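You operate a simulated robot arm through the tools that you are given. There is no shell and no other tool.

You are at the controls of a simulated robot arm. One attempt, no reset.

TASK
Put things in order on the tooling bench top. At the end: the grey finger block is on the teal tall carton (marked "CLIPS"); the brown knob block stands on top of the white carton (marked "NUTS"); the black coil stands where the brown knob block stood; the yellow sanding block stands where the black coil stood; whatever was shut is shut again. Leave all else as you found it, and nothing knocked over.

It is judged by the outcome, as a careful person would: the job done as asked, and still so three seconds after it is handed in. It fails if anything else is knocked over, pushed out of place, dropped, spilled or broken.

THE ROBOT
A 6-joint arm with a two-finger parallel gripper, fixed in place. Base frame: the origin is at the foot of the arm, x ahead of it, y to its left, z up; the work surface is at about z = 80. Units: cm, degrees, N and s.
With the tool pointing down near the work surface it reaches from about 34 to 76 cm from the base axis. Its first joint turns from -66.0 to 66.0 degrees. Payload 2.45 kg.
The TCP is the grasp point between the finger pads, 2.4 cm short of the fingertips. In the tool frame z runs along the fingers and y along their closing line. Largest opening 6.8 cm; finger width 1.7, thickness 1; the body of the gripper, 4 by 7 cm, starts 4.1 cm behind the TCP.
Orientation is that of the tool frame in the base frame, as a unit quaternion [x, y, z, w]. With the fingers straight down and closing along the base's y, the tool's x points along the base's -x, its y along +y and its z along -z.

THE INTERFACE
- The arm moves only by the tool drive_tool. Its argument "moves" is text: rows parted by semicolons, each of 7 numbers parted by spaces: the finger opening in cm, from 0 to 6.8, then the shift along the base's x, y, z in cm, then the turn, a rotation vector about the base's x, y, z in rad. In form: fingers x y z ax ay az; .... A call has 1 to 20 rows; each row shifts and turns the commanded pose from where the row before left it. Each row takes 0.2 s and may step no farther than 5 cm and 8.6 degrees from the row before; otherwise, or with a gripper value out of range, the whole call is refused. A pose out of reach is approached as far as the arm can. The call stops where the force on the tool passes 40 N (or 10 N more than at its start, if that is more) or the arm is blocked; 0.2 s more then pass. The fingers move at their own pace (about 10.8 cm/s each) and stop on an object; they squeeze with about 30 N. The grip force told is the motor's: it shows also when the fingers shut on nothing. Time passes only in rows, and 0.2 s behind the last, so rows that do not move let the fingers close. It gives the time, the measured TCP pose, the force on the tool (base axes), the opening and the grip force at its end, in the units of the frame above (readings bear some noise), with the torque about the TCP (base axes, N m) and any sound that the robot's microphone picked up.
- Cameras (640 x 400 px; columns grow to the right, rows downward): "scene" is fixed at [16.92, 41.84, 146.63]; the picture's right is [-0.77, -0.63, 0.00], its down [-0.32, 0.39, -0.86] and it looks along [0.55, -0.67, -0.51] (base axes); focal length 342 px, centre (320, 200). "wrist" rides on the gripper at [8.4, 1.1, -7.5] in the tool frame; the picture's right is [-0.13, 0.99, 0.00], its down [-0.60, -0.08, -0.79] and it looks along [-0.79, -0.10, 0.61] (tool axes); focal length 251 px, centre (320, 200). There is no depth. A picture from a camera that has moved, and an enlarged one, comes with that camera's place and axes in the base frame and with its lens. The place of the scene camera against the robot may be out by one fixed shift of up to 1.2 cm in any direction.
- grab_frame(camera): a new picture of that camera. No time passes.
- enlarge(camera, box): a new picture of the part [left, top, right, bottom] of that camera's present view, enlarged. No time passes.
- close_job(): hands the job in; it is judged then, once.

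Nothing tells you positions but the pictures and the camera data. Unless the task says otherwise, let go and move clear before handing in.

The tools are called after "Request:" as name(argument=value, ...) on one line, values as JSON. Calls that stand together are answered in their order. drive_tool: Moves the arm, as the interface text tells. Its arguments: {"type":"object","properties":{"moves":{"type":"string"}},"required":["moves"]} The other tools are called the same way: grab_frame (camera) takes a picture; enlarge (camera, box) takes an enlarged picture of a part of a camera's view; close_job () hands the job in.

At the start:

```text
clock: 0.0
eef_pos: [35.17, -32.39, 111.81]
ee_rot: [0.0, 1.0, 0.0, 0.0]
contact_force: [-0.6, 0.2, 0.4]
moment: [0.02, -0.03, 0.0]
width: 6.83
grip_force: 0.0
```

scene: 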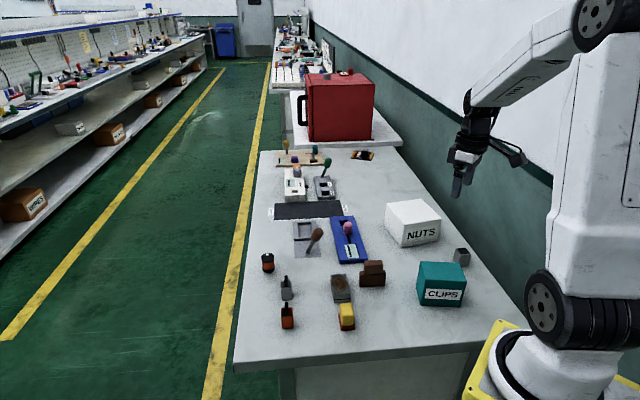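
wrist: 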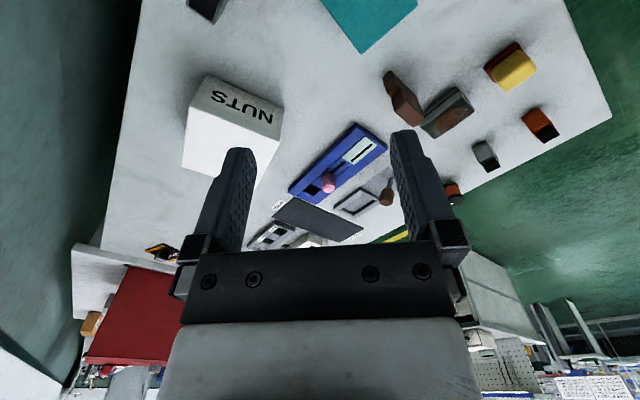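

I see a bench with two cartons (white NUTS, teal CLIPS) and several small blocks. I'll enlarge the views to identify every object before moving.

Request:
enlarge(camera="scene", box=[230, 240, 400, 346])

Request:
enlarge(camera="scene", box=[340, 180, 500, 320])

Request:
enlarge(camera="scene", box=[250, 130, 400, 260])

Request:
enlarge(camera="wrist", box=[360, 20, 600, 200])

Request:
enlarge(camera="wrist", box=[160, 0, 420, 180])

```text
3.76 times, centred on (315, 293) of scene
camera zoom: at [16.92, 41.84, 146.63], right [-0.77, -0.63, 0.0], down [-0.32, 0.39, -0.86], along [0.55, -0.67, -0.51], focal length 1288 px, centre (339, -150)
```

zoom: 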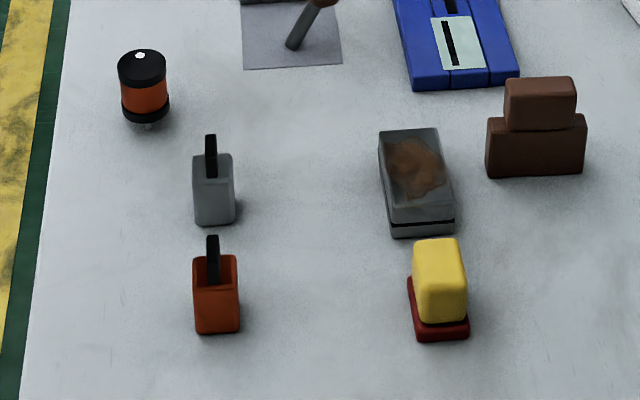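

```text
2.86 times, centred on (420, 250) of scene
camera zoom: at [16.92, 41.84, 146.63], right [-0.77, -0.63, 0.0], down [-0.32, 0.39, -0.86], along [0.55, -0.67, -0.51], focal length 977 px, centre (34, 57)
```

zoom: 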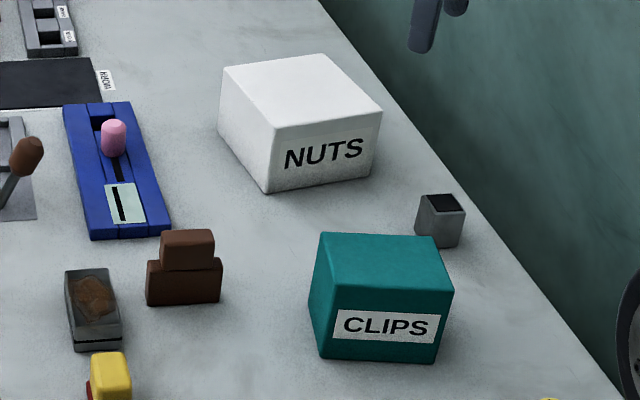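

```text
3.08 times, centred on (325, 195) of scene
camera zoom: at [16.92, 41.84, 146.63], right [-0.77, -0.63, 0.0], down [-0.32, 0.39, -0.86], along [0.55, -0.67, -0.51], focal length 1052 px, centre (305, 215)
```

zoom: 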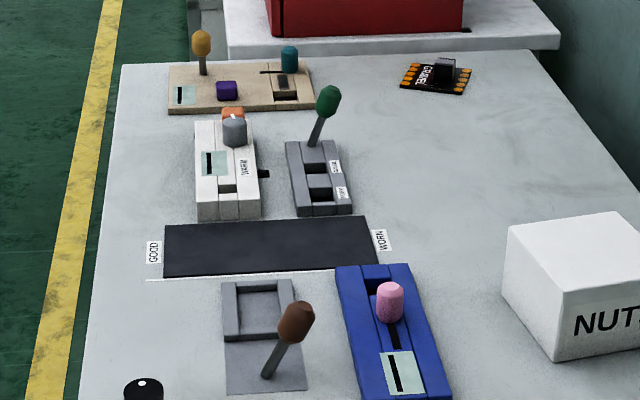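

```text
2.22 times, centred on (480, 110) of wrist
camera zoom: at [26.79, -31.29, 119.17], right [0.13, 0.99, 0.0], down [0.6, -0.08, 0.79], along [0.79, -0.1, -0.61], focal length 559 px, centre (-36, 400)
```

zoom: 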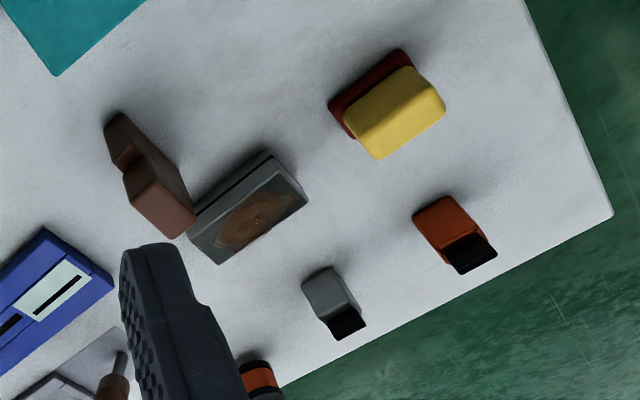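

```text
2.22 times, centred on (290, 90) of wrist
camera zoom: at [26.79, -31.29, 119.17], right [0.13, 0.99, 0.0], down [0.6, -0.08, 0.79], along [0.79, -0.1, -0.61], focal length 559 px, centre (387, 444)
```

zoom: 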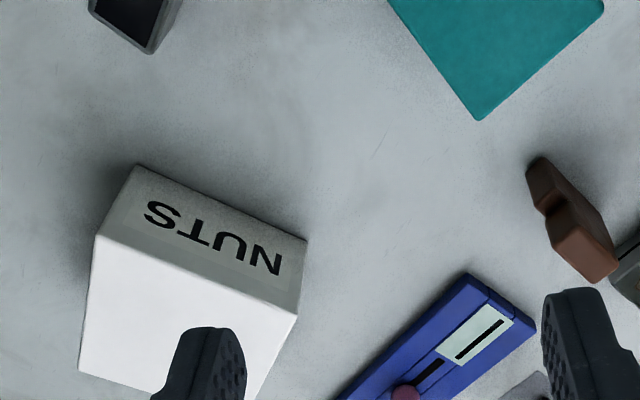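

The candidates are fairly clear, but I want a closer look at the far end (board "GRAVEL", red box) and at the round black/orange part before choosing.

Request:
enlarge(camera="scene", box=[335, 140, 391, 175])

Request:
enlarge(camera="scene", box=[280, 60, 400, 150])

Request:
enlarge(camera="scene", box=[250, 240, 310, 278])

Request:
enlarge(camera="scene", box=[270, 265, 334, 335])

Request:
enlarge(camera="scene", box=[320, 255, 400, 335])

Request:
enlarge(camera="scene", box=[255, 130, 345, 205])

Request:
enlarge(camera="scene", box=[440, 235, 490, 275])

```text
11.43 times, centred on (363, 158) of scene
camera zoom: at [16.92, 41.84, 146.63], right [-0.77, -0.63, 0.0], down [-0.32, 0.39, -0.86], along [0.55, -0.67, -0.51], focal length 3909 px, centre (-171, 686)
```

zoom: 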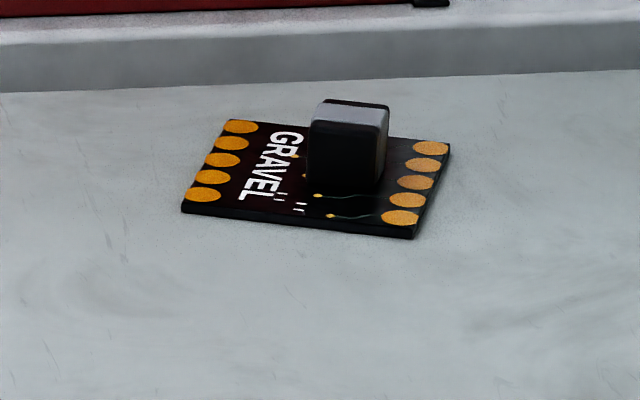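

```text
4.44 times, centred on (340, 105) of scene
camera zoom: at [16.92, 41.84, 146.63], right [-0.77, -0.63, 0.0], down [-0.32, 0.39, -0.86], along [0.55, -0.67, -0.51], focal length 1520 px, centre (231, 622)
```

zoom: 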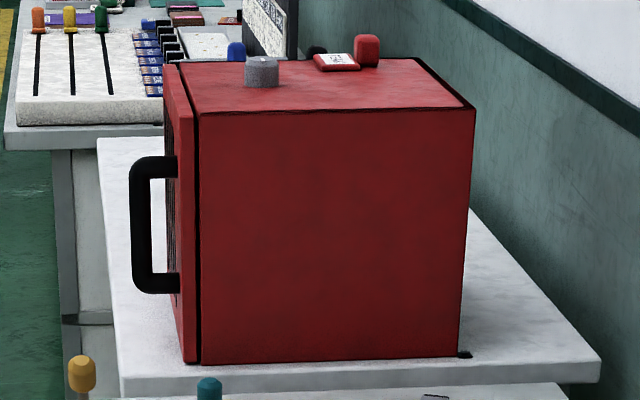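

```text
10.53 times, centred on (280, 259) of scene
camera zoom: at [16.92, 41.84, 146.63], right [-0.77, -0.63, 0.0], down [-0.32, 0.39, -0.86], along [0.55, -0.67, -0.51], focal length 3601 px, centre (741, -421)
```

zoom: 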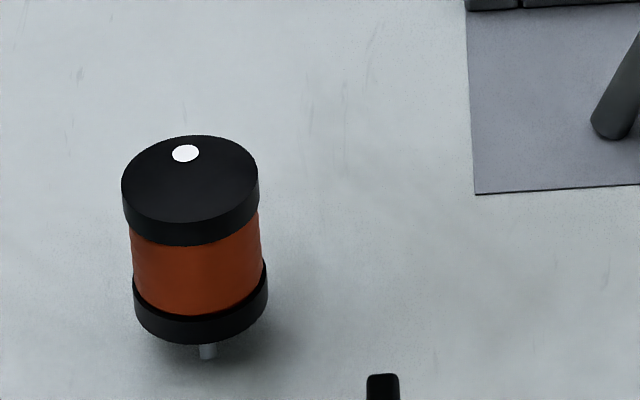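

```text
5.71 times, centred on (302, 300) of scene
camera zoom: at [16.92, 41.84, 146.63], right [-0.77, -0.63, 0.0], down [-0.32, 0.39, -0.86], along [0.55, -0.67, -0.51], focal length 1955 px, centre (423, -371)
```

zoom: 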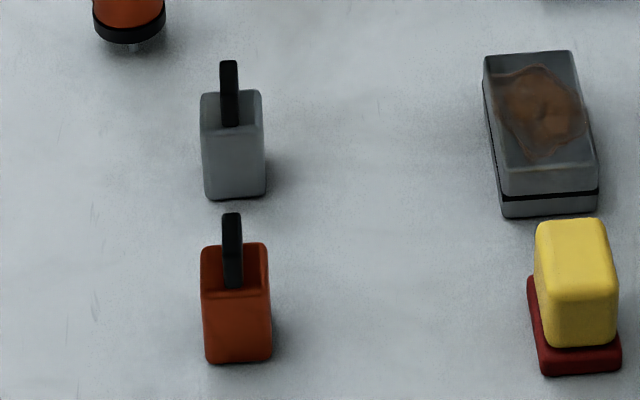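

```text
5.00 times, centred on (360, 295) of scene
camera zoom: at [16.92, 41.84, 146.63], right [-0.77, -0.63, 0.0], down [-0.32, 0.39, -0.86], along [0.55, -0.67, -0.51], focal length 1710 px, centre (120, -275)
```

zoom: 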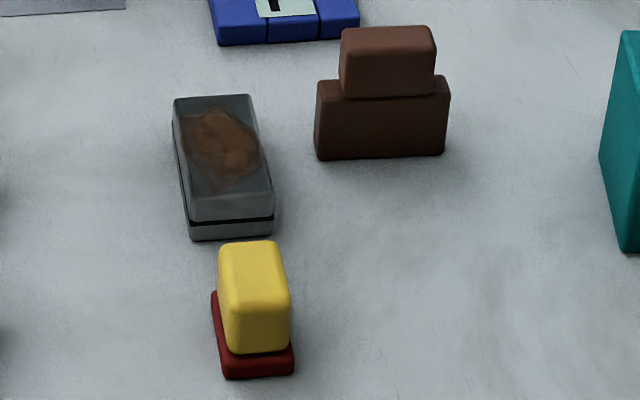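

```text
5.33 times, centred on (300, 168) of scene
camera zoom: at [16.92, 41.84, 146.63], right [-0.77, -0.63, 0.0], down [-0.32, 0.39, -0.86], along [0.55, -0.67, -0.51], focal length 1824 px, centre (427, 373)
```

zoom: 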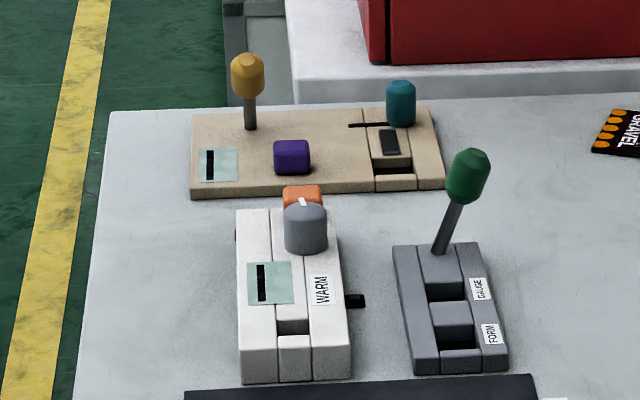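

```text
10.00 times, centred on (465, 255) of scene
camera zoom: at [16.92, 41.84, 146.63], right [-0.77, -0.63, 0.0], down [-0.32, 0.39, -0.86], along [0.55, -0.67, -0.51], focal length 3421 px, centre (-1130, -350)
```

zoom: 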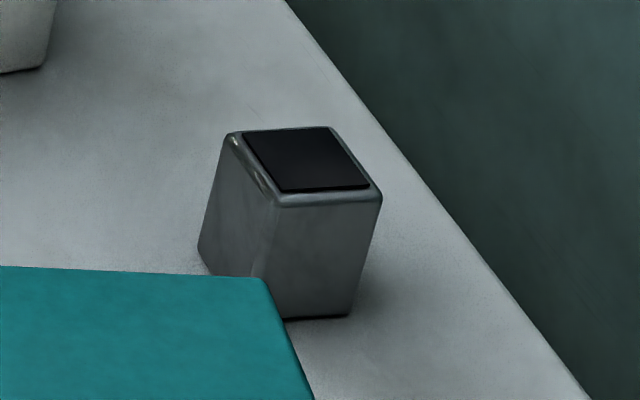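

I take the black/orange bobbin to be the coil, the grey block with the black fin to be the finger block, and nothing needs opening. First I'll slide the arm sideways, high up, for accurate wrist views of the bench objects.

Request:
drive_tool(moves="6.8 0.2 4.5 0 0 0 0; 6.8 0.2 4.5 0 0 0 0; 6.8 0.2 4.5 0 0 0 0; 6.8 0.2 4.5 0 0 0 0; 6.8 0 4.4 0 0 0 0; 6.8 0 0 0 0 0 0; 6.8 0 0 0 0 0 0")

Request:
grab_frame(camera="wrist")

Request:
enlarge(camera="wrist", box=[200, 0, 480, 175])

Request:
grab_frame(camera="scene")

```text
clock: 1.6
eef_pos: [35.96, -9.88, 111.88]
ee_rot: [-0.001, 1.0, 0.0, 0.0]
contact_force: [-0.4, -0.3, -0.3]
moment: [-0.01, 0.02, 0.03]
width: 6.8
grip_force: 0.1
```

```text
taken
camera wrist: at [27.57, -8.85, 119.34], right [0.13, 0.99, 0.0], down [0.6, -0.08, 0.79], along [0.79, -0.1, -0.61], focal length 251 px, centre (320, 200)
```

wrist: 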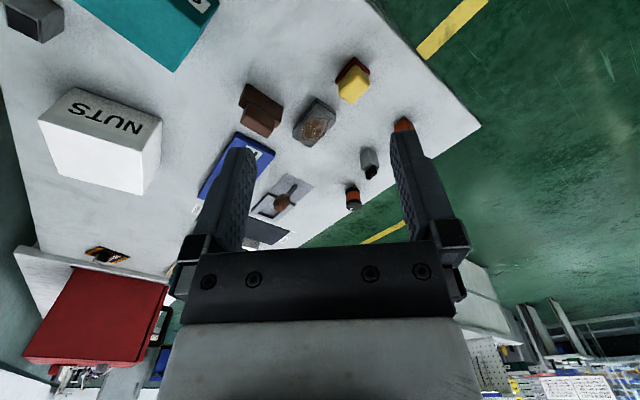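

```text
2.29 times, centred on (340, 88) of wrist
camera zoom: at [27.57, -8.85, 119.34], right [0.13, 0.99, 0.0], down [0.6, -0.08, 0.79], along [0.79, -0.1, -0.61], focal length 575 px, centre (274, 457)
```

zoom: 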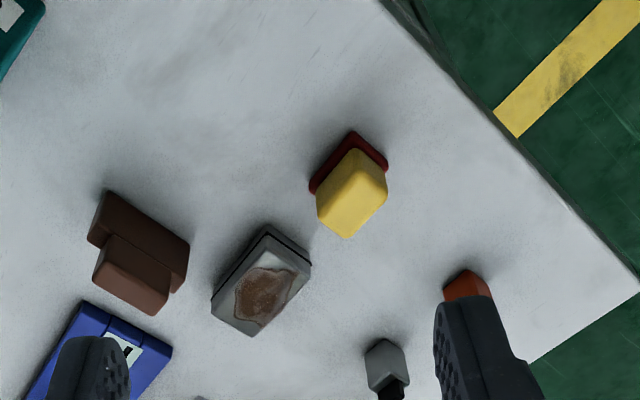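

```text
taken
```

scene: 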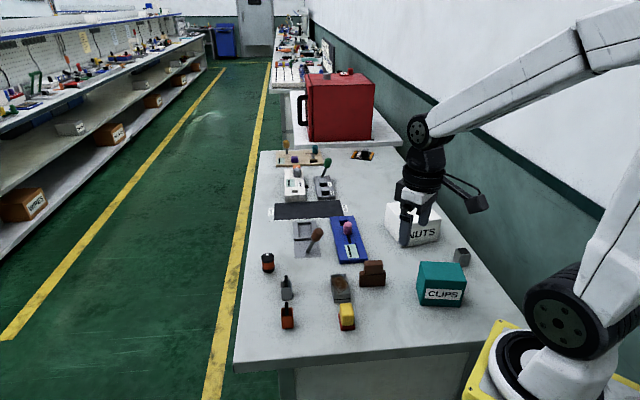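

The objects sit roughly at 45° to the base axes; I place brown near (50,-21), yellow near (47.7,-6), grey finger near (64,-3.5), coil near (74,-6). I'll go over the grey block/coil area for a closer look.

Request:
drive_tool(moves="6.8 3.67 0.98 -1.48 0 0 0; 6.8 3.67 0.98 -1.48 0 0 0; 6.8 3.67 0.98 -1.48 0 0 0; 6.8 3.67 0.98 -1.48 0 0 0; 6.8 3.67 0.98 -1.48 0 0 0; 6.8 3.67 0.98 -1.48 0 0 0; 6.8 0 0 0 0 0 0; 6.8 0 0 0 0 0 0")

Request:
grab_frame(camera="wrist")

Request:
enlarge(camera="wrist", box=[230, 0, 410, 112])

Request:
enlarge(camera="wrist", box=[240, 60, 400, 160])

```text
clock: 3.4
eef_pos: [58.25, -4.13, 102.79]
ee_rot: [-0.001, 1.0, 0.001, 0.0]
contact_force: [0.3, 0.1, 0.2]
moment: [0.03, -0.01, -0.03]
width: 6.8
grip_force: 0.0
```

```text
taken
camera wrist: at [49.69, -3.0, 110.2], right [0.13, 0.99, 0.0], down [0.6, -0.08, 0.79], along [0.79, -0.1, -0.61], focal length 251 px, centre (320, 200)
```

wrist: 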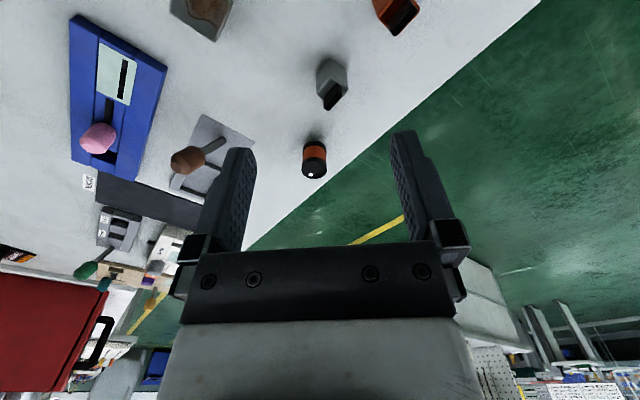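

```text
3.56 times, centred on (320, 56) of wrist
camera zoom: at [49.69, -3.0, 110.2], right [0.13, 0.99, 0.0], down [0.6, -0.08, 0.79], along [0.79, -0.1, -0.61], focal length 894 px, centre (320, 712)
```

zoom: 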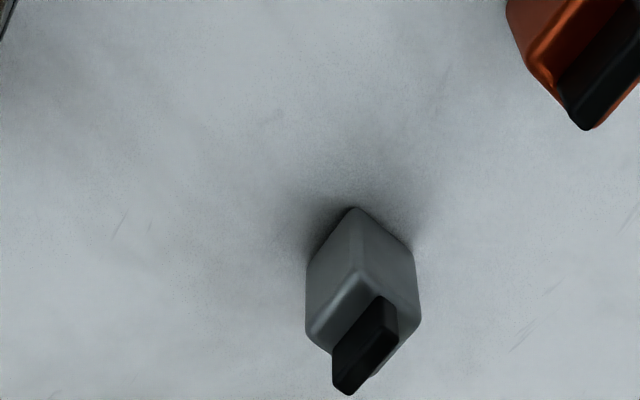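

```text
4.00 times, centred on (320, 110) of wrist
camera zoom: at [49.69, -3.0, 110.2], right [0.13, 0.99, 0.0], down [0.6, -0.08, 0.79], along [0.79, -0.1, -0.61], focal length 1006 px, centre (320, 560)
```

zoom: 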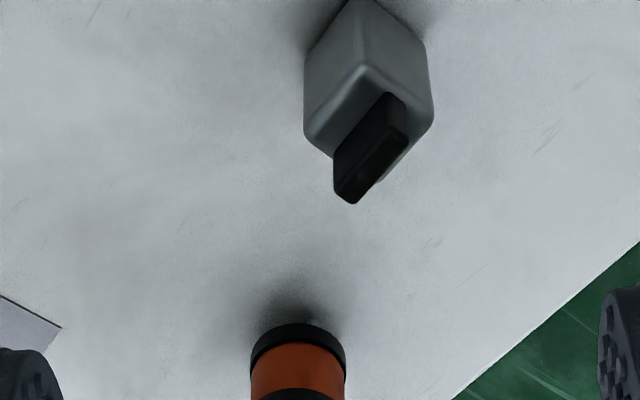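

The grey block's base centre comes out at about (63.9,-3.55), body top near z 84, fin top near z 87, turned ~45°. I'll turn the tool 45° and hover over it to check the alignment.

Request:
drive_tool(moves="6.8 0.94 0.1 -1.2 0 0 0.131; 6.8 0.94 0.1 -1.2 0 0 0.131; 6.8 0.94 0.1 -1.2 0 0 0.131; 6.8 0.94 0.1 -1.2 0 0 0.131; 6.8 0.94 0.1 -1.2 0 0 0.131; 6.8 0.94 0.1 -1.2 0 0 0.131; 6.8 0 0 0 0 0 0; 6.8 0 0 0 0 0 0")

Request:
grab_frame(camera="wrist")

Request:
enlarge(camera="wrist", box=[240, 40, 400, 140])

Request:
enlarge(camera="scene", box=[240, 190, 400, 330])

```text
clock: 5.2
eef_pos: [63.55, -3.53, 95.7]
ee_rot: [-0.384, 0.923, 0.0, 0.0]
contact_force: [0.8, -0.9, 1.3]
moment: [0.0, 0.0, -0.02]
width: 6.81
grip_force: 0.2
```

```text
taken
camera wrist: at [56.88, -8.79, 103.14], right [-0.61, 0.79, 0.0], down [0.48, 0.37, 0.79], along [0.63, 0.49, -0.61], focal length 251 px, centre (320, 200)
```

wrist: 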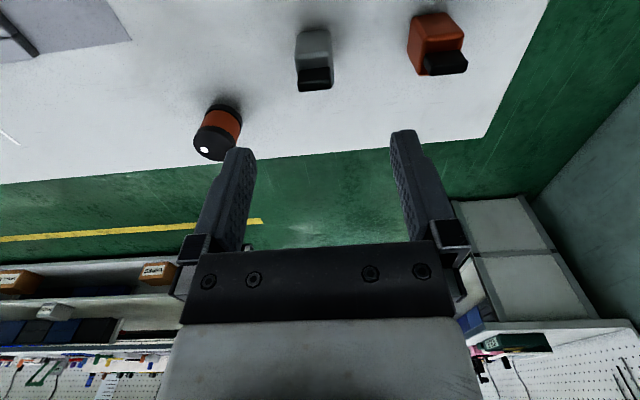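

```text
4.00 times, centred on (320, 90) of wrist
camera zoom: at [56.88, -8.79, 103.14], right [-0.61, 0.79, 0.0], down [0.48, 0.37, 0.79], along [0.63, 0.49, -0.61], focal length 1006 px, centre (320, 640)
```

zoom: 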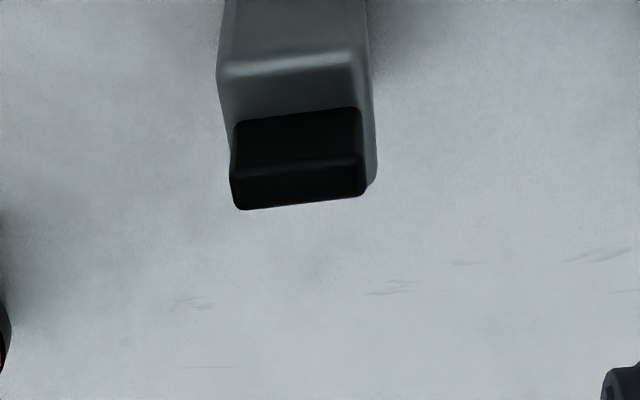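

```text
2.86 times, centred on (320, 260) of scene
camera zoom: at [16.92, 41.84, 146.63], right [-0.77, -0.63, 0.0], down [-0.32, 0.39, -0.86], along [0.55, -0.67, -0.51], focal length 977 px, centre (320, 29)
```

zoom: 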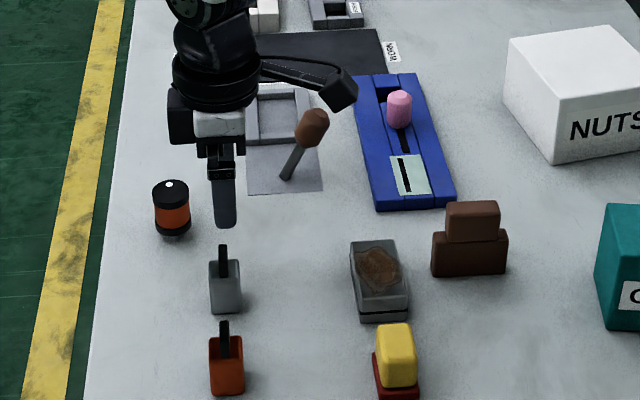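

The fin spans the block across the closing direction and the block looks slightly off-centre; I'll enlarge the view to measure it exactly.

Request:
enlarge(camera="wrist", box=[270, 15, 366, 99])

Request:
enlarge(camera="wrist", box=[180, 90, 276, 174])

Request:
enlarge(camera="wrist", box=[390, 0, 486, 84])

```text
4.76 times, centred on (318, 57) of wrist
camera zoom: at [56.88, -8.79, 103.14], right [-0.61, 0.79, 0.0], down [0.48, 0.37, 0.79], along [0.63, 0.49, -0.61], focal length 1197 px, centre (330, 881)
```

zoom: 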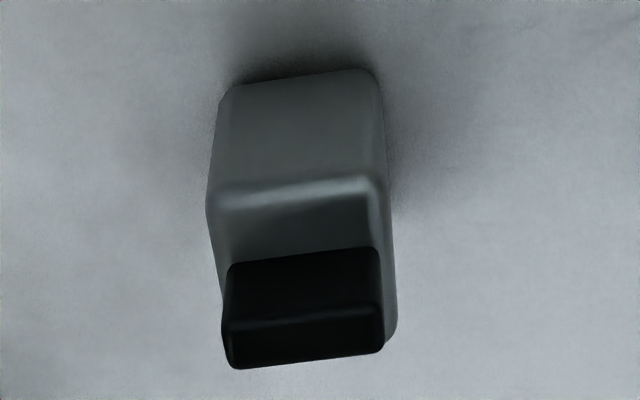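

```text
4.76 times, centred on (228, 132) of wrist
camera zoom: at [56.88, -8.79, 103.14], right [-0.61, 0.79, 0.0], down [0.48, 0.37, 0.79], along [0.63, 0.49, -0.61], focal length 1197 px, centre (758, 524)
```

zoom: 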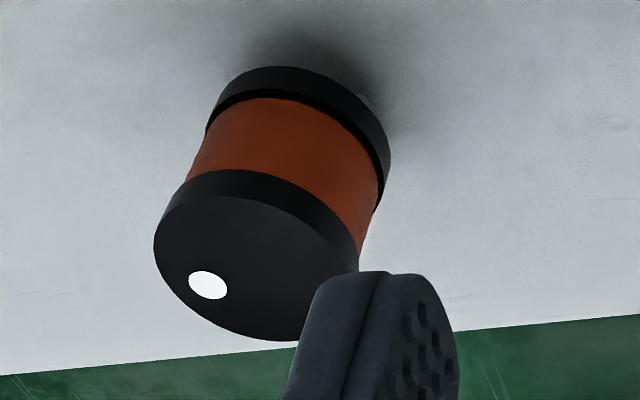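

```text
4.76 times, centred on (438, 42) of wrist
camera zoom: at [56.88, -8.79, 103.14], right [-0.61, 0.79, 0.0], down [0.48, 0.37, 0.79], along [0.63, 0.49, -0.61], focal length 1197 px, centre (-242, 952)
```

zoom: 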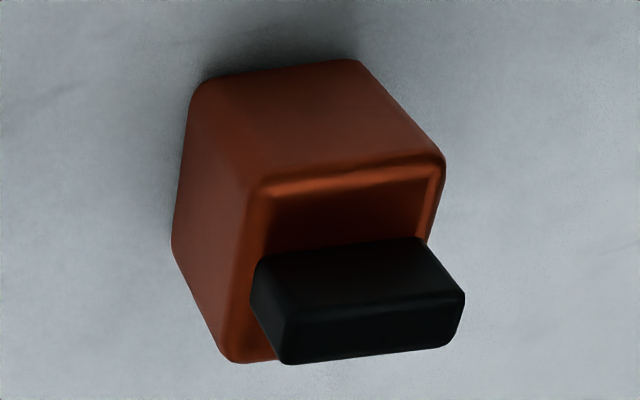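

The block's edge is within ~1.5° of the gripper's closing line and its centre is about (64.2,-3.5). I'll shift 0.6 cm in x, descend to z≈84.4 and close.

Request:
drive_tool(moves="6.8 0.62 0 -1 0 0 0; 6.8 0 0 -2.5 0 0 0; 6.8 0 0 -2.5 0 0 0; 6.8 0 0 -2.5 0 0 0; 6.8 0 0 -1.5 0 0 0; 6.8 0 0 -1.3 0 0 0; 6.8 0 0 0 0 0 0")

Request:
grab_frame(camera="wrist")

Request:
enlarge(camera="scene", box=[240, 190, 400, 330])

```text
clock: 6.8
eef_pos: [64.27, -3.54, 84.33]
ee_rot: [-0.383, 0.924, 0.0, 0.0]
contact_force: [-1.3, 0.4, 0.0]
moment: [-0.03, -0.03, -0.02]
width: 6.8
grip_force: 0.1
```

```text
taken
camera wrist: at [57.58, -8.79, 91.8], right [-0.61, 0.79, 0.0], down [0.48, 0.37, 0.79], along [0.63, 0.49, -0.61], focal length 251 px, centre (320, 200)
```

wrist: 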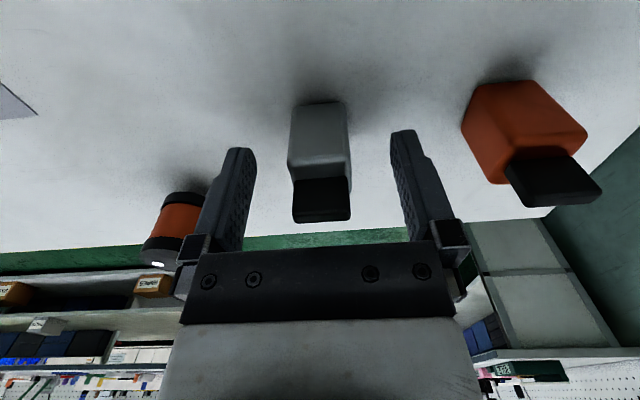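

```text
2.86 times, centred on (320, 260) of scene
camera zoom: at [16.92, 41.84, 146.63], right [-0.77, -0.63, 0.0], down [-0.32, 0.39, -0.86], along [0.55, -0.67, -0.51], focal length 977 px, centre (320, 29)
```

zoom: 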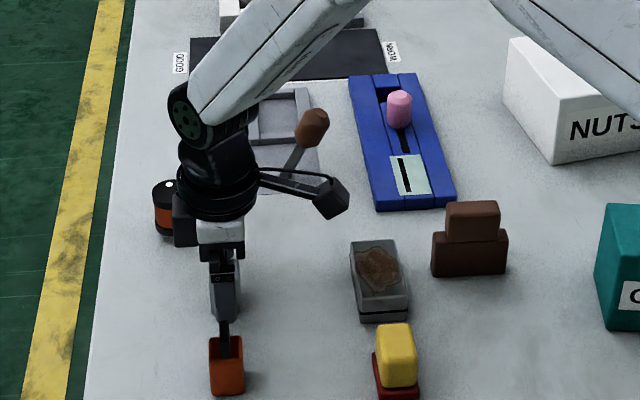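

The block sits centred between the fingers. Closing on it now.

Request:
drive_tool(moves="1.5 0 0 0 0 0 0; 1.5 0 0 0 0 0 0; 1.5 0 0 0 0 0 0; 1.5 0 0 0 0 0 0")

Request:
grab_frame(camera="wrist")

```text
clock: 7.8
eef_pos: [64.38, -3.54, 84.51]
ee_rot: [-0.383, 0.924, 0.0, 0.0]
contact_force: [-1.0, 0.2, -1.0]
moment: [0.0, 0.0, -0.03]
width: 2.72
grip_force: 30.1
```

```text
taken
camera wrist: at [57.58, -8.79, 91.83], right [-0.61, 0.79, 0.0], down [0.48, 0.37, 0.79], along [0.63, 0.49, -0.61], focal length 251 px, centre (320, 200)
```

wrist: 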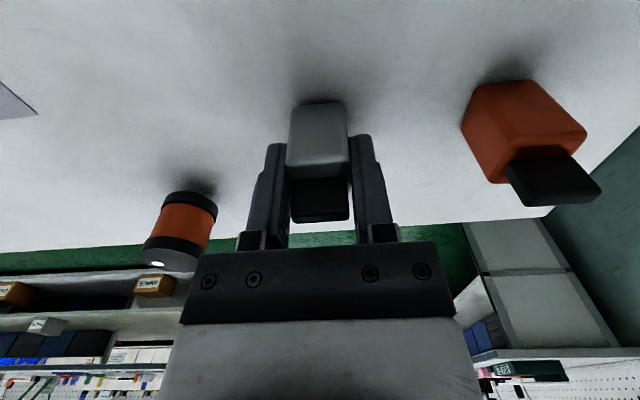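

Gripped at 2.72 cm. Lifting straight up, then carrying it high over to the teal carton for a look.

Request:
drive_tool(moves="1.5 0 0 1 0 0 0; 1.5 0 0 3 0 0 0; 1.5 0 0 4 0 0 0; 1.5 0 0 4.3 0 0 0; 1.5 0 0 4.3 0 0 0; 1.5 0 0 2 0 0 0; 1.5 -3.2 -2.5 0 0 0 0; 1.5 -3.2 -2.5 0 0 0 0; 1.5 -3.2 -2.5 0 0 0 0; 1.5 -3.2 -2.5 0 0 0 0; 1.5 -3.2 -2.5 0 0 0 0; 1.5 -3.2 -2.5 0 0 0 0; 1.5 -3.2 -2.5 0 0 0 0; 1.5 -3.2 -2.5 0 0 0 0; 1.5 -3.2 -2.5 0 0 0 0; 1.5 0 0 0 0 0 0; 1.5 0 0 0 0 0 0")

Request:
grab_frame(camera="wrist")

Request:
grab_frame(camera="scene")

```text
clock: 11.4
eef_pos: [35.55, -25.96, 102.94]
ee_rot: [-0.385, 0.923, 0.0, 0.0]
contact_force: [-0.4, -0.3, -0.6]
moment: [0.03, 0.0, -0.01]
width: 1.49
grip_force: 0.1
```

```text
taken
camera wrist: at [28.75, -31.21, 110.41], right [-0.61, 0.79, 0.0], down [0.48, 0.37, 0.79], along [0.63, 0.49, -0.61], focal length 251 px, centre (320, 200)
```

wrist: 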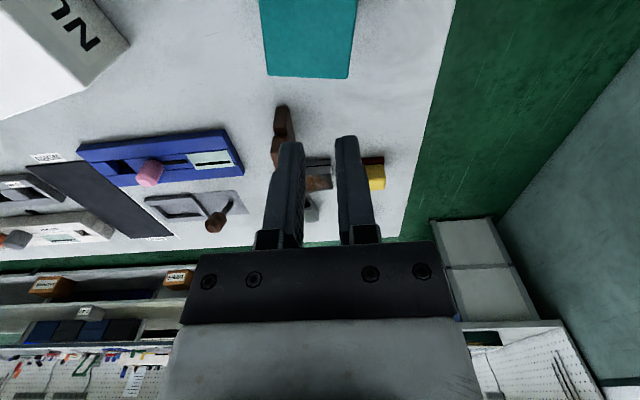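

```text
taken
```

scene: 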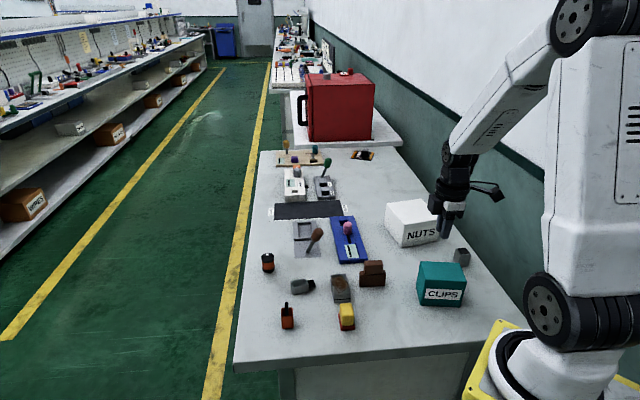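

The finger block slipped out of the grip early in the lift and is now lying on its side near where it stood; nothing else appears touched. I'll look closely at it before picking it up again with a firmer, slower grasp.

Request:
enlarge(camera="scene", box=[270, 265, 350, 315])

Request:
enlarge(camera="scene", box=[230, 230, 400, 346])

Request:
enlarge(camera="wrist", box=[220, 0, 400, 112])

```text
8.00 times, centred on (310, 290) of scene
camera zoom: at [16.92, 41.84, 146.63], right [-0.77, -0.63, 0.0], down [-0.32, 0.39, -0.86], along [0.55, -0.67, -0.51], focal length 2736 px, centre (400, -520)
```

zoom: 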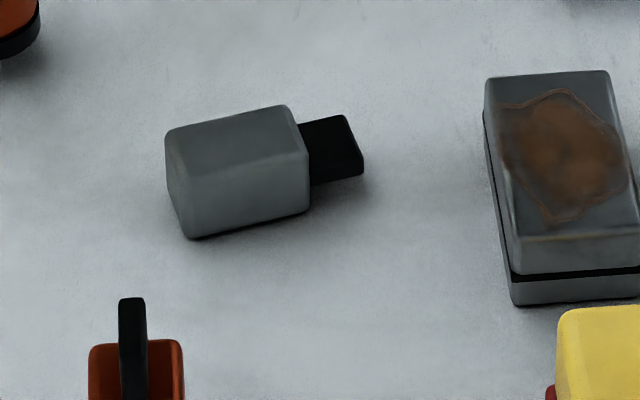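

```text
3.45 times, centred on (315, 288) of scene
camera zoom: at [16.92, 41.84, 146.63], right [-0.77, -0.63, 0.0], down [-0.32, 0.39, -0.86], along [0.55, -0.67, -0.51], focal length 1180 px, centre (337, -103)
```

zoom: 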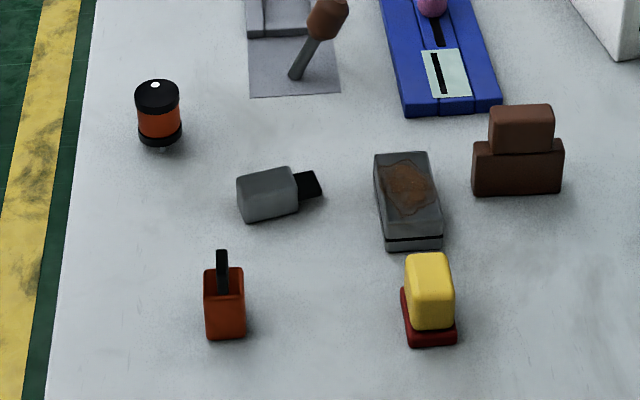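

```text
3.56 times, centred on (310, 56) of wrist
camera zoom: at [28.75, -31.21, 110.41], right [-0.61, 0.79, 0.0], down [0.48, 0.37, 0.79], along [0.63, 0.49, -0.61], focal length 894 px, centre (356, 712)
```

zoom: 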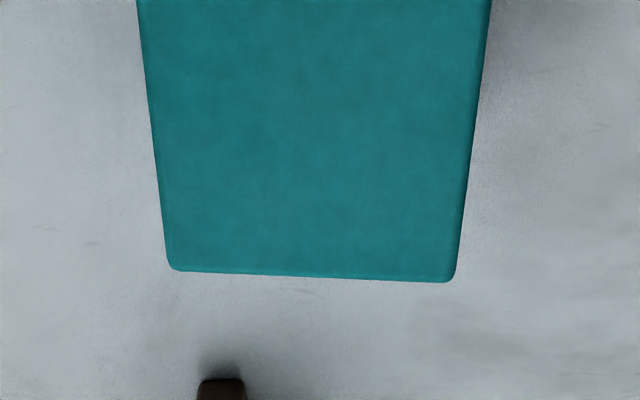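

The block is intact, lying with its fin pointing back toward the robot, clear of its neighbours. I'll return above it with the gripper open for an exact look.

Request:
drive_tool(moves="6.8 3.2 2.2 0 0 0 0; 6.8 3.2 2.2 0 0 0 0; 6.8 3.2 2.2 0 0 0 0; 6.8 3.2 2.2 0 0 0 0; 6.8 3.2 2.2 0 0 0 0; 6.8 3.2 2.2 0 0 0 0; 6.8 3.2 2.0 -1.5 0 0 0; 6.8 1 0 -1.5 0 0 0; 6.8 0 0 0 0 0 0; 6.8 0 0 0 0 0 0")

Request:
grab_frame(camera="wrist")

Request:
enlarge(camera="wrist", box=[240, 30, 400, 130])

```text
clock: 13.6
eef_pos: [58.92, -10.79, 99.91]
ee_rot: [-0.383, 0.924, -0.001, -0.001]
contact_force: [0.0, 0.2, -0.3]
moment: [-0.03, 0.03, 0.01]
width: 6.82
grip_force: 0.0
```

```text
taken
camera wrist: at [52.11, -16.04, 107.47], right [-0.61, 0.79, 0.0], down [0.48, 0.37, 0.79], along [0.63, 0.49, -0.61], focal length 251 px, centre (320, 200)
```

wrist: 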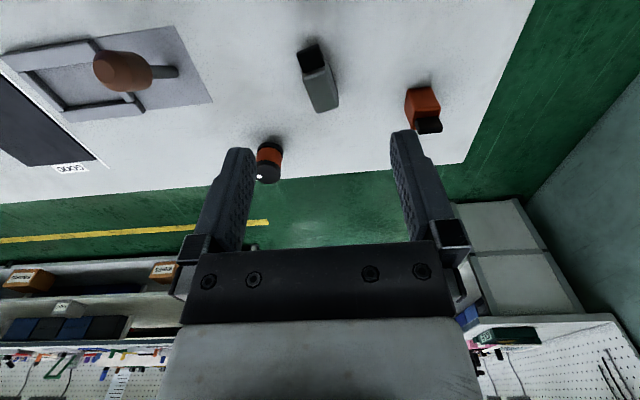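

```text
4.00 times, centred on (320, 80) of wrist
camera zoom: at [52.11, -16.04, 107.47], right [-0.61, 0.79, 0.0], down [0.48, 0.37, 0.79], along [0.63, 0.49, -0.61], focal length 1006 px, centre (320, 680)
```

zoom: 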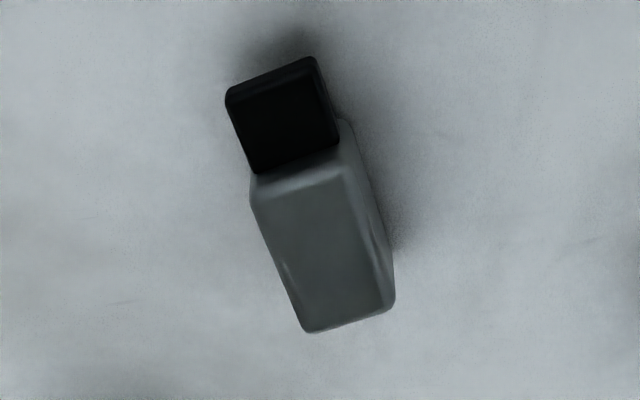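

The block lies with its axis at ~56° (fin toward the robot), centre about (63.05,-7.3), 2.7 cm thick. To stand it upright again I'll need to tilt the tool ~70° about its closing axis, so I'll first test in free air, near the teal carton, that the arm can do that tilt.

Request:
drive_tool(moves="6.8 -3.8 -2.37 1 0 0 0.1; 6.8 -3.8 -2.37 1 0 0 0.1; 6.8 -3.8 -2.37 1 0 0 0; 6.8 -3.8 -2.37 1 0 0 0; 6.8 -3.8 -2.37 1 0 0 0; 6.8 -3.8 -2.37 1 0 0 0; 6.8 0 0 0 -0.113 0.075 0; 6.8 0 0 0 -0.113 0.075 0; 6.8 0 0 0 -0.113 0.075 0; 6.8 0 0 0 -0.113 0.075 0; 6.8 0 0 0 -0.113 0.075 0; 6.8 0 0 0 -0.113 0.075 0; 6.8 0 0 0 -0.113 0.075 0; 6.8 0 0 0 -0.113 0.075 0; 6.8 0 0 0 -0.113 0.075 0; 6.8 0 0 0 0 0 0; 6.8 0 0 0 0 0 0")

Request:
grab_frame(camera="scene")

Request:
grab_frame(camera="wrist")

```text
clock: 17.2
eef_pos: [36.2, -25.05, 105.97]
ee_rot: [-0.389, 0.721, -0.271, -0.506]
contact_force: [0.8, 0.5, -0.1]
moment: [-0.02, 0.02, -0.01]
width: 6.8
grip_force: 0.0
```

```text
taken
```

scene: 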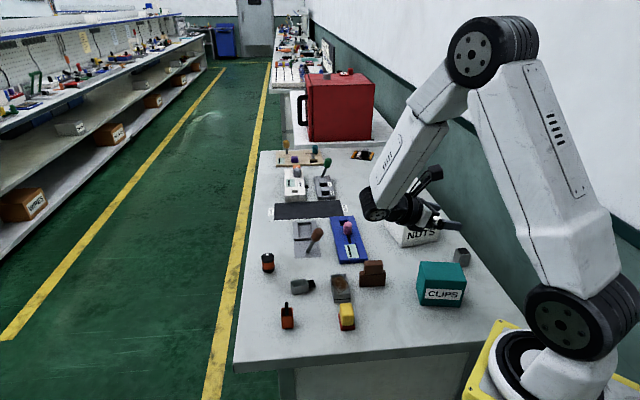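

```text
taken
camera wrist: at [37.53, -20.94, 116.36], right [-0.8, 0.58, -0.12], down [0.59, 0.75, -0.3], along [-0.08, -0.31, -0.95], focal length 251 px, centre (320, 200)
```

wrist: 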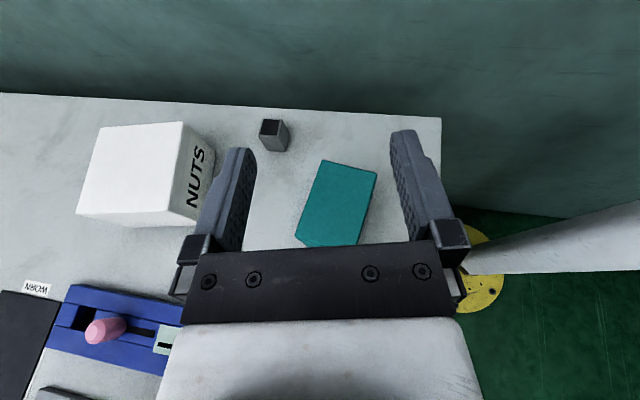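

The 70° tilt works. Teal carton top centre comes out at about (33.9,-28.4), long axis ~36°, top z≈88. Now I'll go back to hover over the lying block with the tool tilted 20° the other way, so that a later swing to 70° stands it up.

Request:
drive_tool(moves="6.8 2.19 1.4 -0.5 0.109 -0.0724 0; 6.8 2.19 1.4 -0.5 0.109 -0.0724 0; 6.8 2.19 1.4 -0.5 0.109 -0.0724 0; 6.8 2.19 1.4 -0.5 0.109 -0.0724 0; 6.8 2.19 1.4 -0.5 0.109 -0.0724 0; 6.8 2.19 1.4 -0.5 0.109 -0.0724 0; 6.8 2.19 1.4 -1.2 0.109 -0.0724 0; 6.8 2.19 1.4 -1.2 0.109 -0.0724 0; 6.8 2.19 1.4 -1.2 0.109 -0.0724 0; 6.8 2.19 1.4 -1.2 0.109 -0.0724 0; 6.8 2.19 1.4 -1.2 0.109 -0.0724 0; 6.8 2.19 1.4 -1.2 0.109 -0.0724 0; 6.8 0 0 0 0 0 0; 6.8 0 0 0 0 0 0")

Request:
grab_frame(camera="wrist")

Request:
enlarge(camera="wrist", box=[240, 30, 400, 130])

Request:
enlarge(camera="scene", box=[240, 190, 400, 330])

```text
clock: 20.2
eef_pos: [62.27, -8.21, 95.71]
ee_rot: [-0.468, 0.866, 0.083, 0.153]
contact_force: [-1.1, 0.7, 0.2]
moment: [-0.01, 0.0, 0.01]
width: 6.82
grip_force: 0.0
```

```text
taken
camera wrist: at [55.55, -16.36, 99.83], right [-0.76, 0.65, 0.04], down [0.23, 0.2, 0.95], along [0.61, 0.74, -0.3], focal length 251 px, centre (320, 200)
```

wrist: 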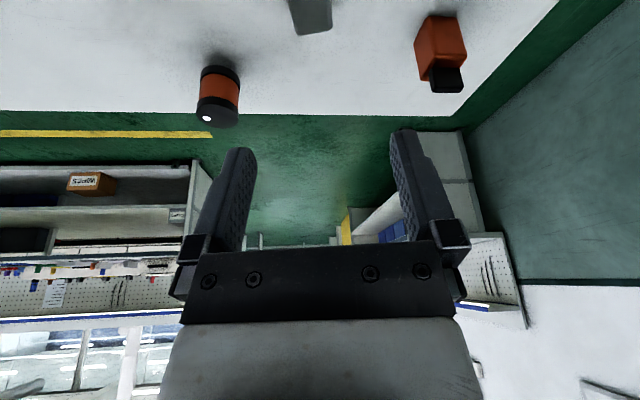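

```text
4.00 times, centred on (320, 80) of wrist
camera zoom: at [55.55, -16.36, 99.83], right [-0.76, 0.65, 0.04], down [0.23, 0.2, 0.95], along [0.61, 0.74, -0.3], focal length 1006 px, centre (320, 680)
```

zoom: 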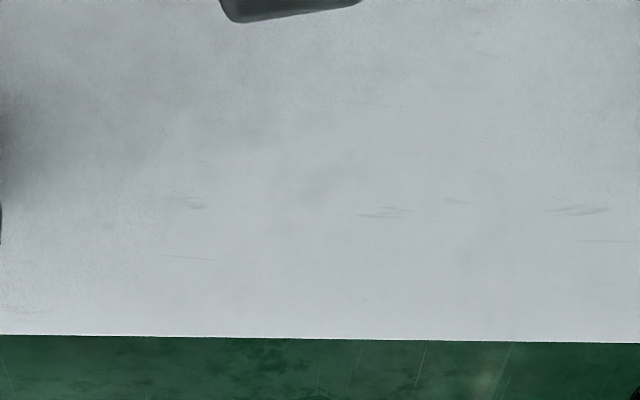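

```text
2.86 times, centred on (320, 260) of scene
camera zoom: at [16.92, 41.84, 146.63], right [-0.77, -0.63, 0.0], down [-0.32, 0.39, -0.86], along [0.55, -0.67, -0.51], focal length 977 px, centre (320, 29)
```

zoom: 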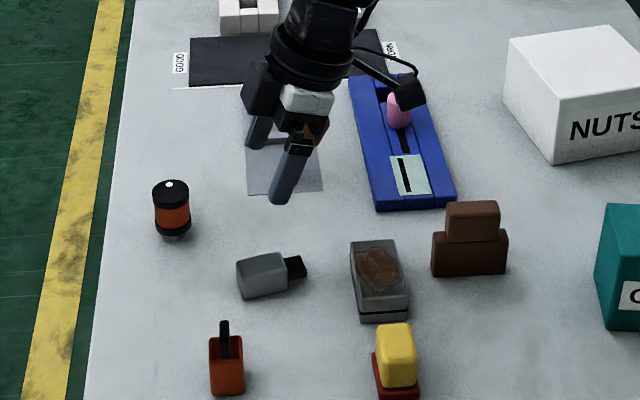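

Descending over the lying block with a slightly smaller back-tilt (12°) so the wrist camera keeps clear of the tin box below it.

Request:
drive_tool(moves="6.8 0.27 0.23 -1.43 -0.1166 0.0774 0; 6.8 0 0 -3 0 0 0; 6.8 0 0 -3 0 0 0; 6.8 0 0 -2.5 0 0 0; 6.8 0 0 -1.5 0 0 0; 6.8 0 0 -1 0 0 0; 6.8 0 0 -0.3 0 0 0; 6.8 0 0 0 0 0 0")

Request:
grab_frame(camera="wrist")

Request:
enlarge(camera="scene", box=[240, 190, 400, 330])

```text
clock: 22.0
eef_pos: [62.67, -7.93, 82.91]
ee_rot: [-0.472, 0.875, 0.049, 0.092]
contact_force: [-0.1, -0.1, -0.3]
moment: [-0.01, 0.03, 0.03]
width: 6.81
grip_force: 0.1
```

```text
taken
camera wrist: at [56.4, -15.49, 88.45], right [-0.76, 0.65, 0.03], down [0.3, 0.31, 0.9], along [0.58, 0.69, -0.43], focal length 251 px, centre (320, 200)
```

wrist: 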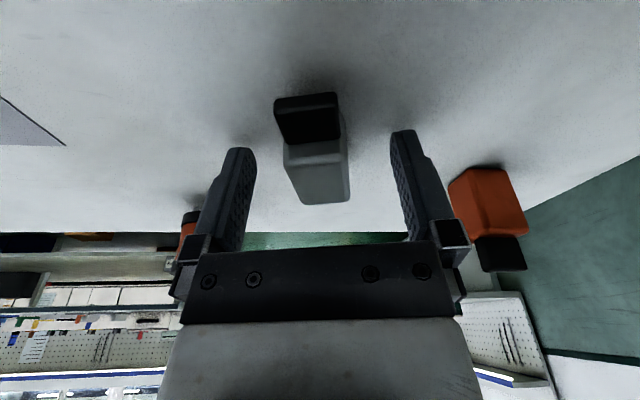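

```text
2.86 times, centred on (320, 260) of scene
camera zoom: at [16.92, 41.84, 146.63], right [-0.77, -0.63, 0.0], down [-0.32, 0.39, -0.86], along [0.55, -0.67, -0.51], focal length 977 px, centre (320, 29)
```

zoom: 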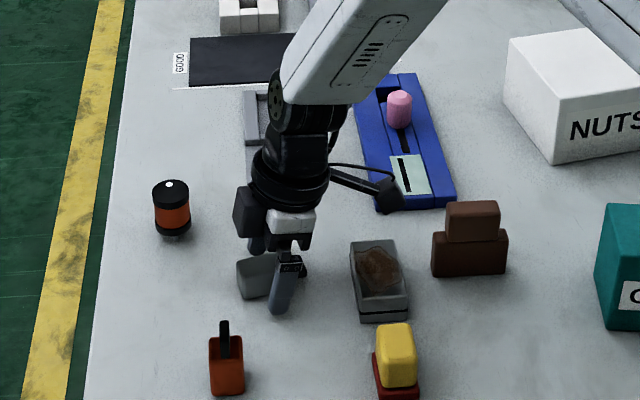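

The block is well between the fingers. Closing, then a very slow 1 cm lift while watching the force.

Request:
drive_tool(moves="0 0 0 0 0 0 0; 0 0 0 0 0 0 0; 0 0 0 0 0 0 0; 0 0 0 0 0 0 0; 0 0 0 0 0 0 0")

Request:
drive_tool(moves="0 0 0 0.2 0 0 0; 0 0 0 0.2 0 0 0; 0 0 0 0.2 0 0 0; 0 0 0 0.2 0 0 0; 0 0 0 0.2 0 0 0; 0 0 0 0 0 0 0")

Request:
grab_frame(camera="wrist")

Request:
enlarge(camera="scene", box=[250, 220, 370, 325])

```text
clock: 23.2
eef_pos: [62.77, -7.9, 83.0]
ee_rot: [-0.472, 0.875, 0.05, 0.093]
contact_force: [-0.2, -0.2, -0.1]
moment: [0.01, -0.02, 0.01]
width: 2.75
grip_force: 29.6
```

```text
clock: 24.6
eef_pos: [62.65, -8.03, 83.98]
ee_rot: [-0.472, 0.875, 0.05, 0.093]
contact_force: [0.1, -0.3, -0.3]
moment: [-0.01, 0.03, 0.01]
width: 2.73
grip_force: 29.6
```

```text
taken
camera wrist: at [56.3, -15.52, 89.52], right [-0.76, 0.65, 0.03], down [0.3, 0.31, 0.9], along [0.58, 0.69, -0.43], focal length 251 px, centre (320, 200)
```

wrist: 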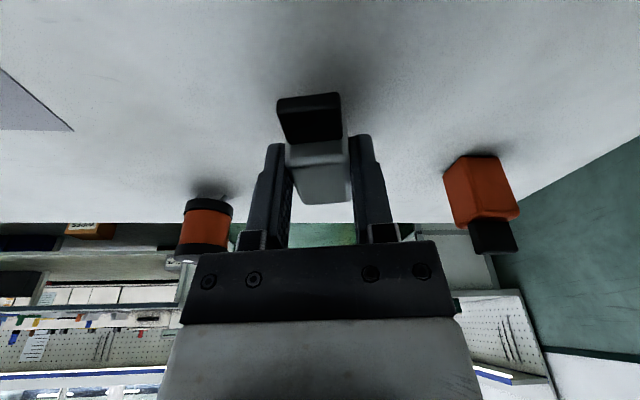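

```text
3.81 times, centred on (310, 272) of scene
camera zoom: at [16.92, 41.84, 146.63], right [-0.77, -0.63, 0.0], down [-0.32, 0.39, -0.86], along [0.55, -0.67, -0.51], focal length 1303 px, centre (358, -76)
```

zoom: 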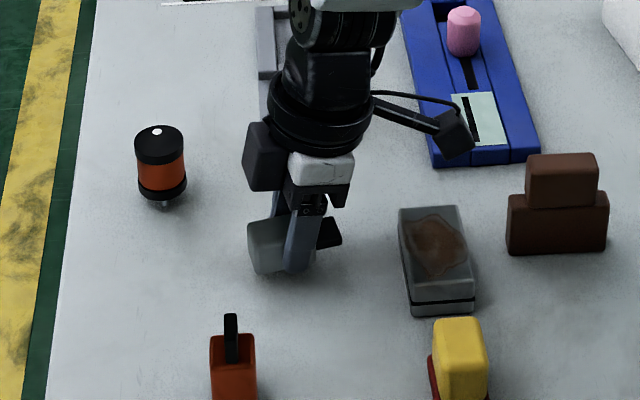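

It's holding (2.73 cm, no relative movement). I'll keep lifting gently with a soft ramp and check again.

Request:
drive_tool(moves="0 0 0 0.3 0 0 0; 0 0 0 0.5 0 0 0; 0 0 0 0.7 0 0 0; 0 0 0 0.8 0 0 0; 0 0 0 0.8 0 0 0; 0 0 0 0.8 0 0 0; 0 0 0 0.6 0 0 0; 0 0 0 0.4 0 0 0; 0 0 0 0.2 0 0 0; 0 0 0 0 0 0 0")

Request:
grab_frame(camera="wrist")

Request:
enlarge(camera="scene", box=[250, 220, 370, 325])

```text
clock: 26.8
eef_pos: [62.77, -7.95, 89.06]
ee_rot: [-0.471, 0.876, 0.049, 0.092]
contact_force: [0.3, 0.1, -0.4]
moment: [0.0, 0.0, -0.02]
width: 2.73
grip_force: 29.5
```

```text
taken
camera wrist: at [56.34, -15.54, 94.62], right [-0.76, 0.65, 0.03], down [0.3, 0.31, 0.9], along [0.58, 0.69, -0.43], focal length 251 px, centre (320, 200)
```

wrist: 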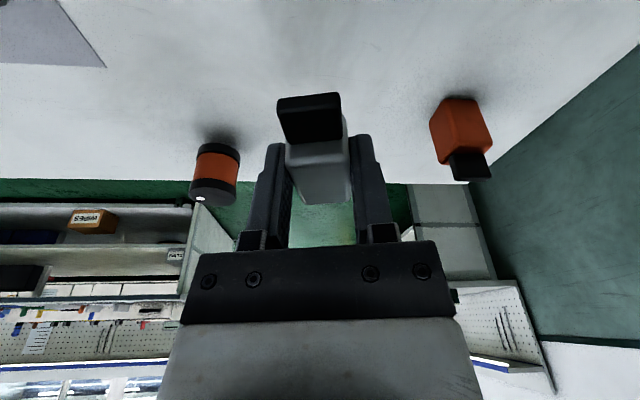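

```text
3.81 times, centred on (310, 272) of scene
camera zoom: at [16.92, 41.84, 146.63], right [-0.77, -0.63, 0.0], down [-0.32, 0.39, -0.86], along [0.55, -0.67, -0.51], focal length 1303 px, centre (358, -76)
```

zoom: 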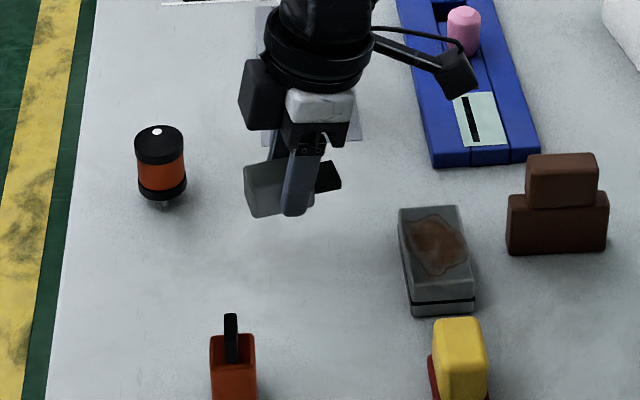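

Held securely. I'll continue gently: up to z≈99.5, then part of the way toward the teal carton.

Request:
drive_tool(moves="0 0 0 0.5 0 0 0; 0 0 0 0.8 0 0 0; 0 0 0 1.2 0 0 0; 0 0 0 1.2 0 0 0; 0 0 0 1.2 0 0 0; 0 0 0 1.2 0 0 0; 0 0 0 1.2 0 0 0; 0 0 0 1.2 0 0 0; 0 0 0 1.0 0 0 0; 0 -0.4 -0.3 0.6 0 0 0; 0 -0.9 -0.6 0.2 0 0 0; 0 -1.4 -0.96 0 0 0 0; 0 -1.7 -1.17 0 0 0 0; 0 -1.7 -1.17 0 0 0 0; 0 -1.7 -1.17 0 0 0 0; 0 -1.7 -1.17 0 0 0 0; 0 -1.7 -1.17 0 0 0 0; 0 -1.4 -0.96 0 0 0 0; 0 -0.8 -0.55 0 0 0 0; 0 -0.4 -0.28 0 0 0 0")

Request:
grab_frame(camera="wrist")

```text
clock: 31.0
eef_pos: [49.0, -17.48, 99.49]
ee_rot: [-0.472, 0.876, 0.05, 0.092]
contact_force: [-0.9, 0.3, -0.6]
moment: [0.01, 0.0, 0.0]
width: 2.72
grip_force: 29.7
```

```text
taken
camera wrist: at [42.52, -25.12, 104.89], right [-0.76, 0.65, 0.03], down [0.3, 0.31, 0.9], along [0.58, 0.69, -0.43], focal length 251 px, centre (320, 200)
```

wrist: 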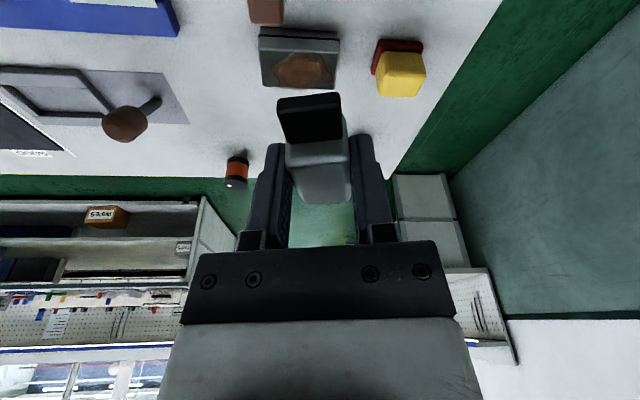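

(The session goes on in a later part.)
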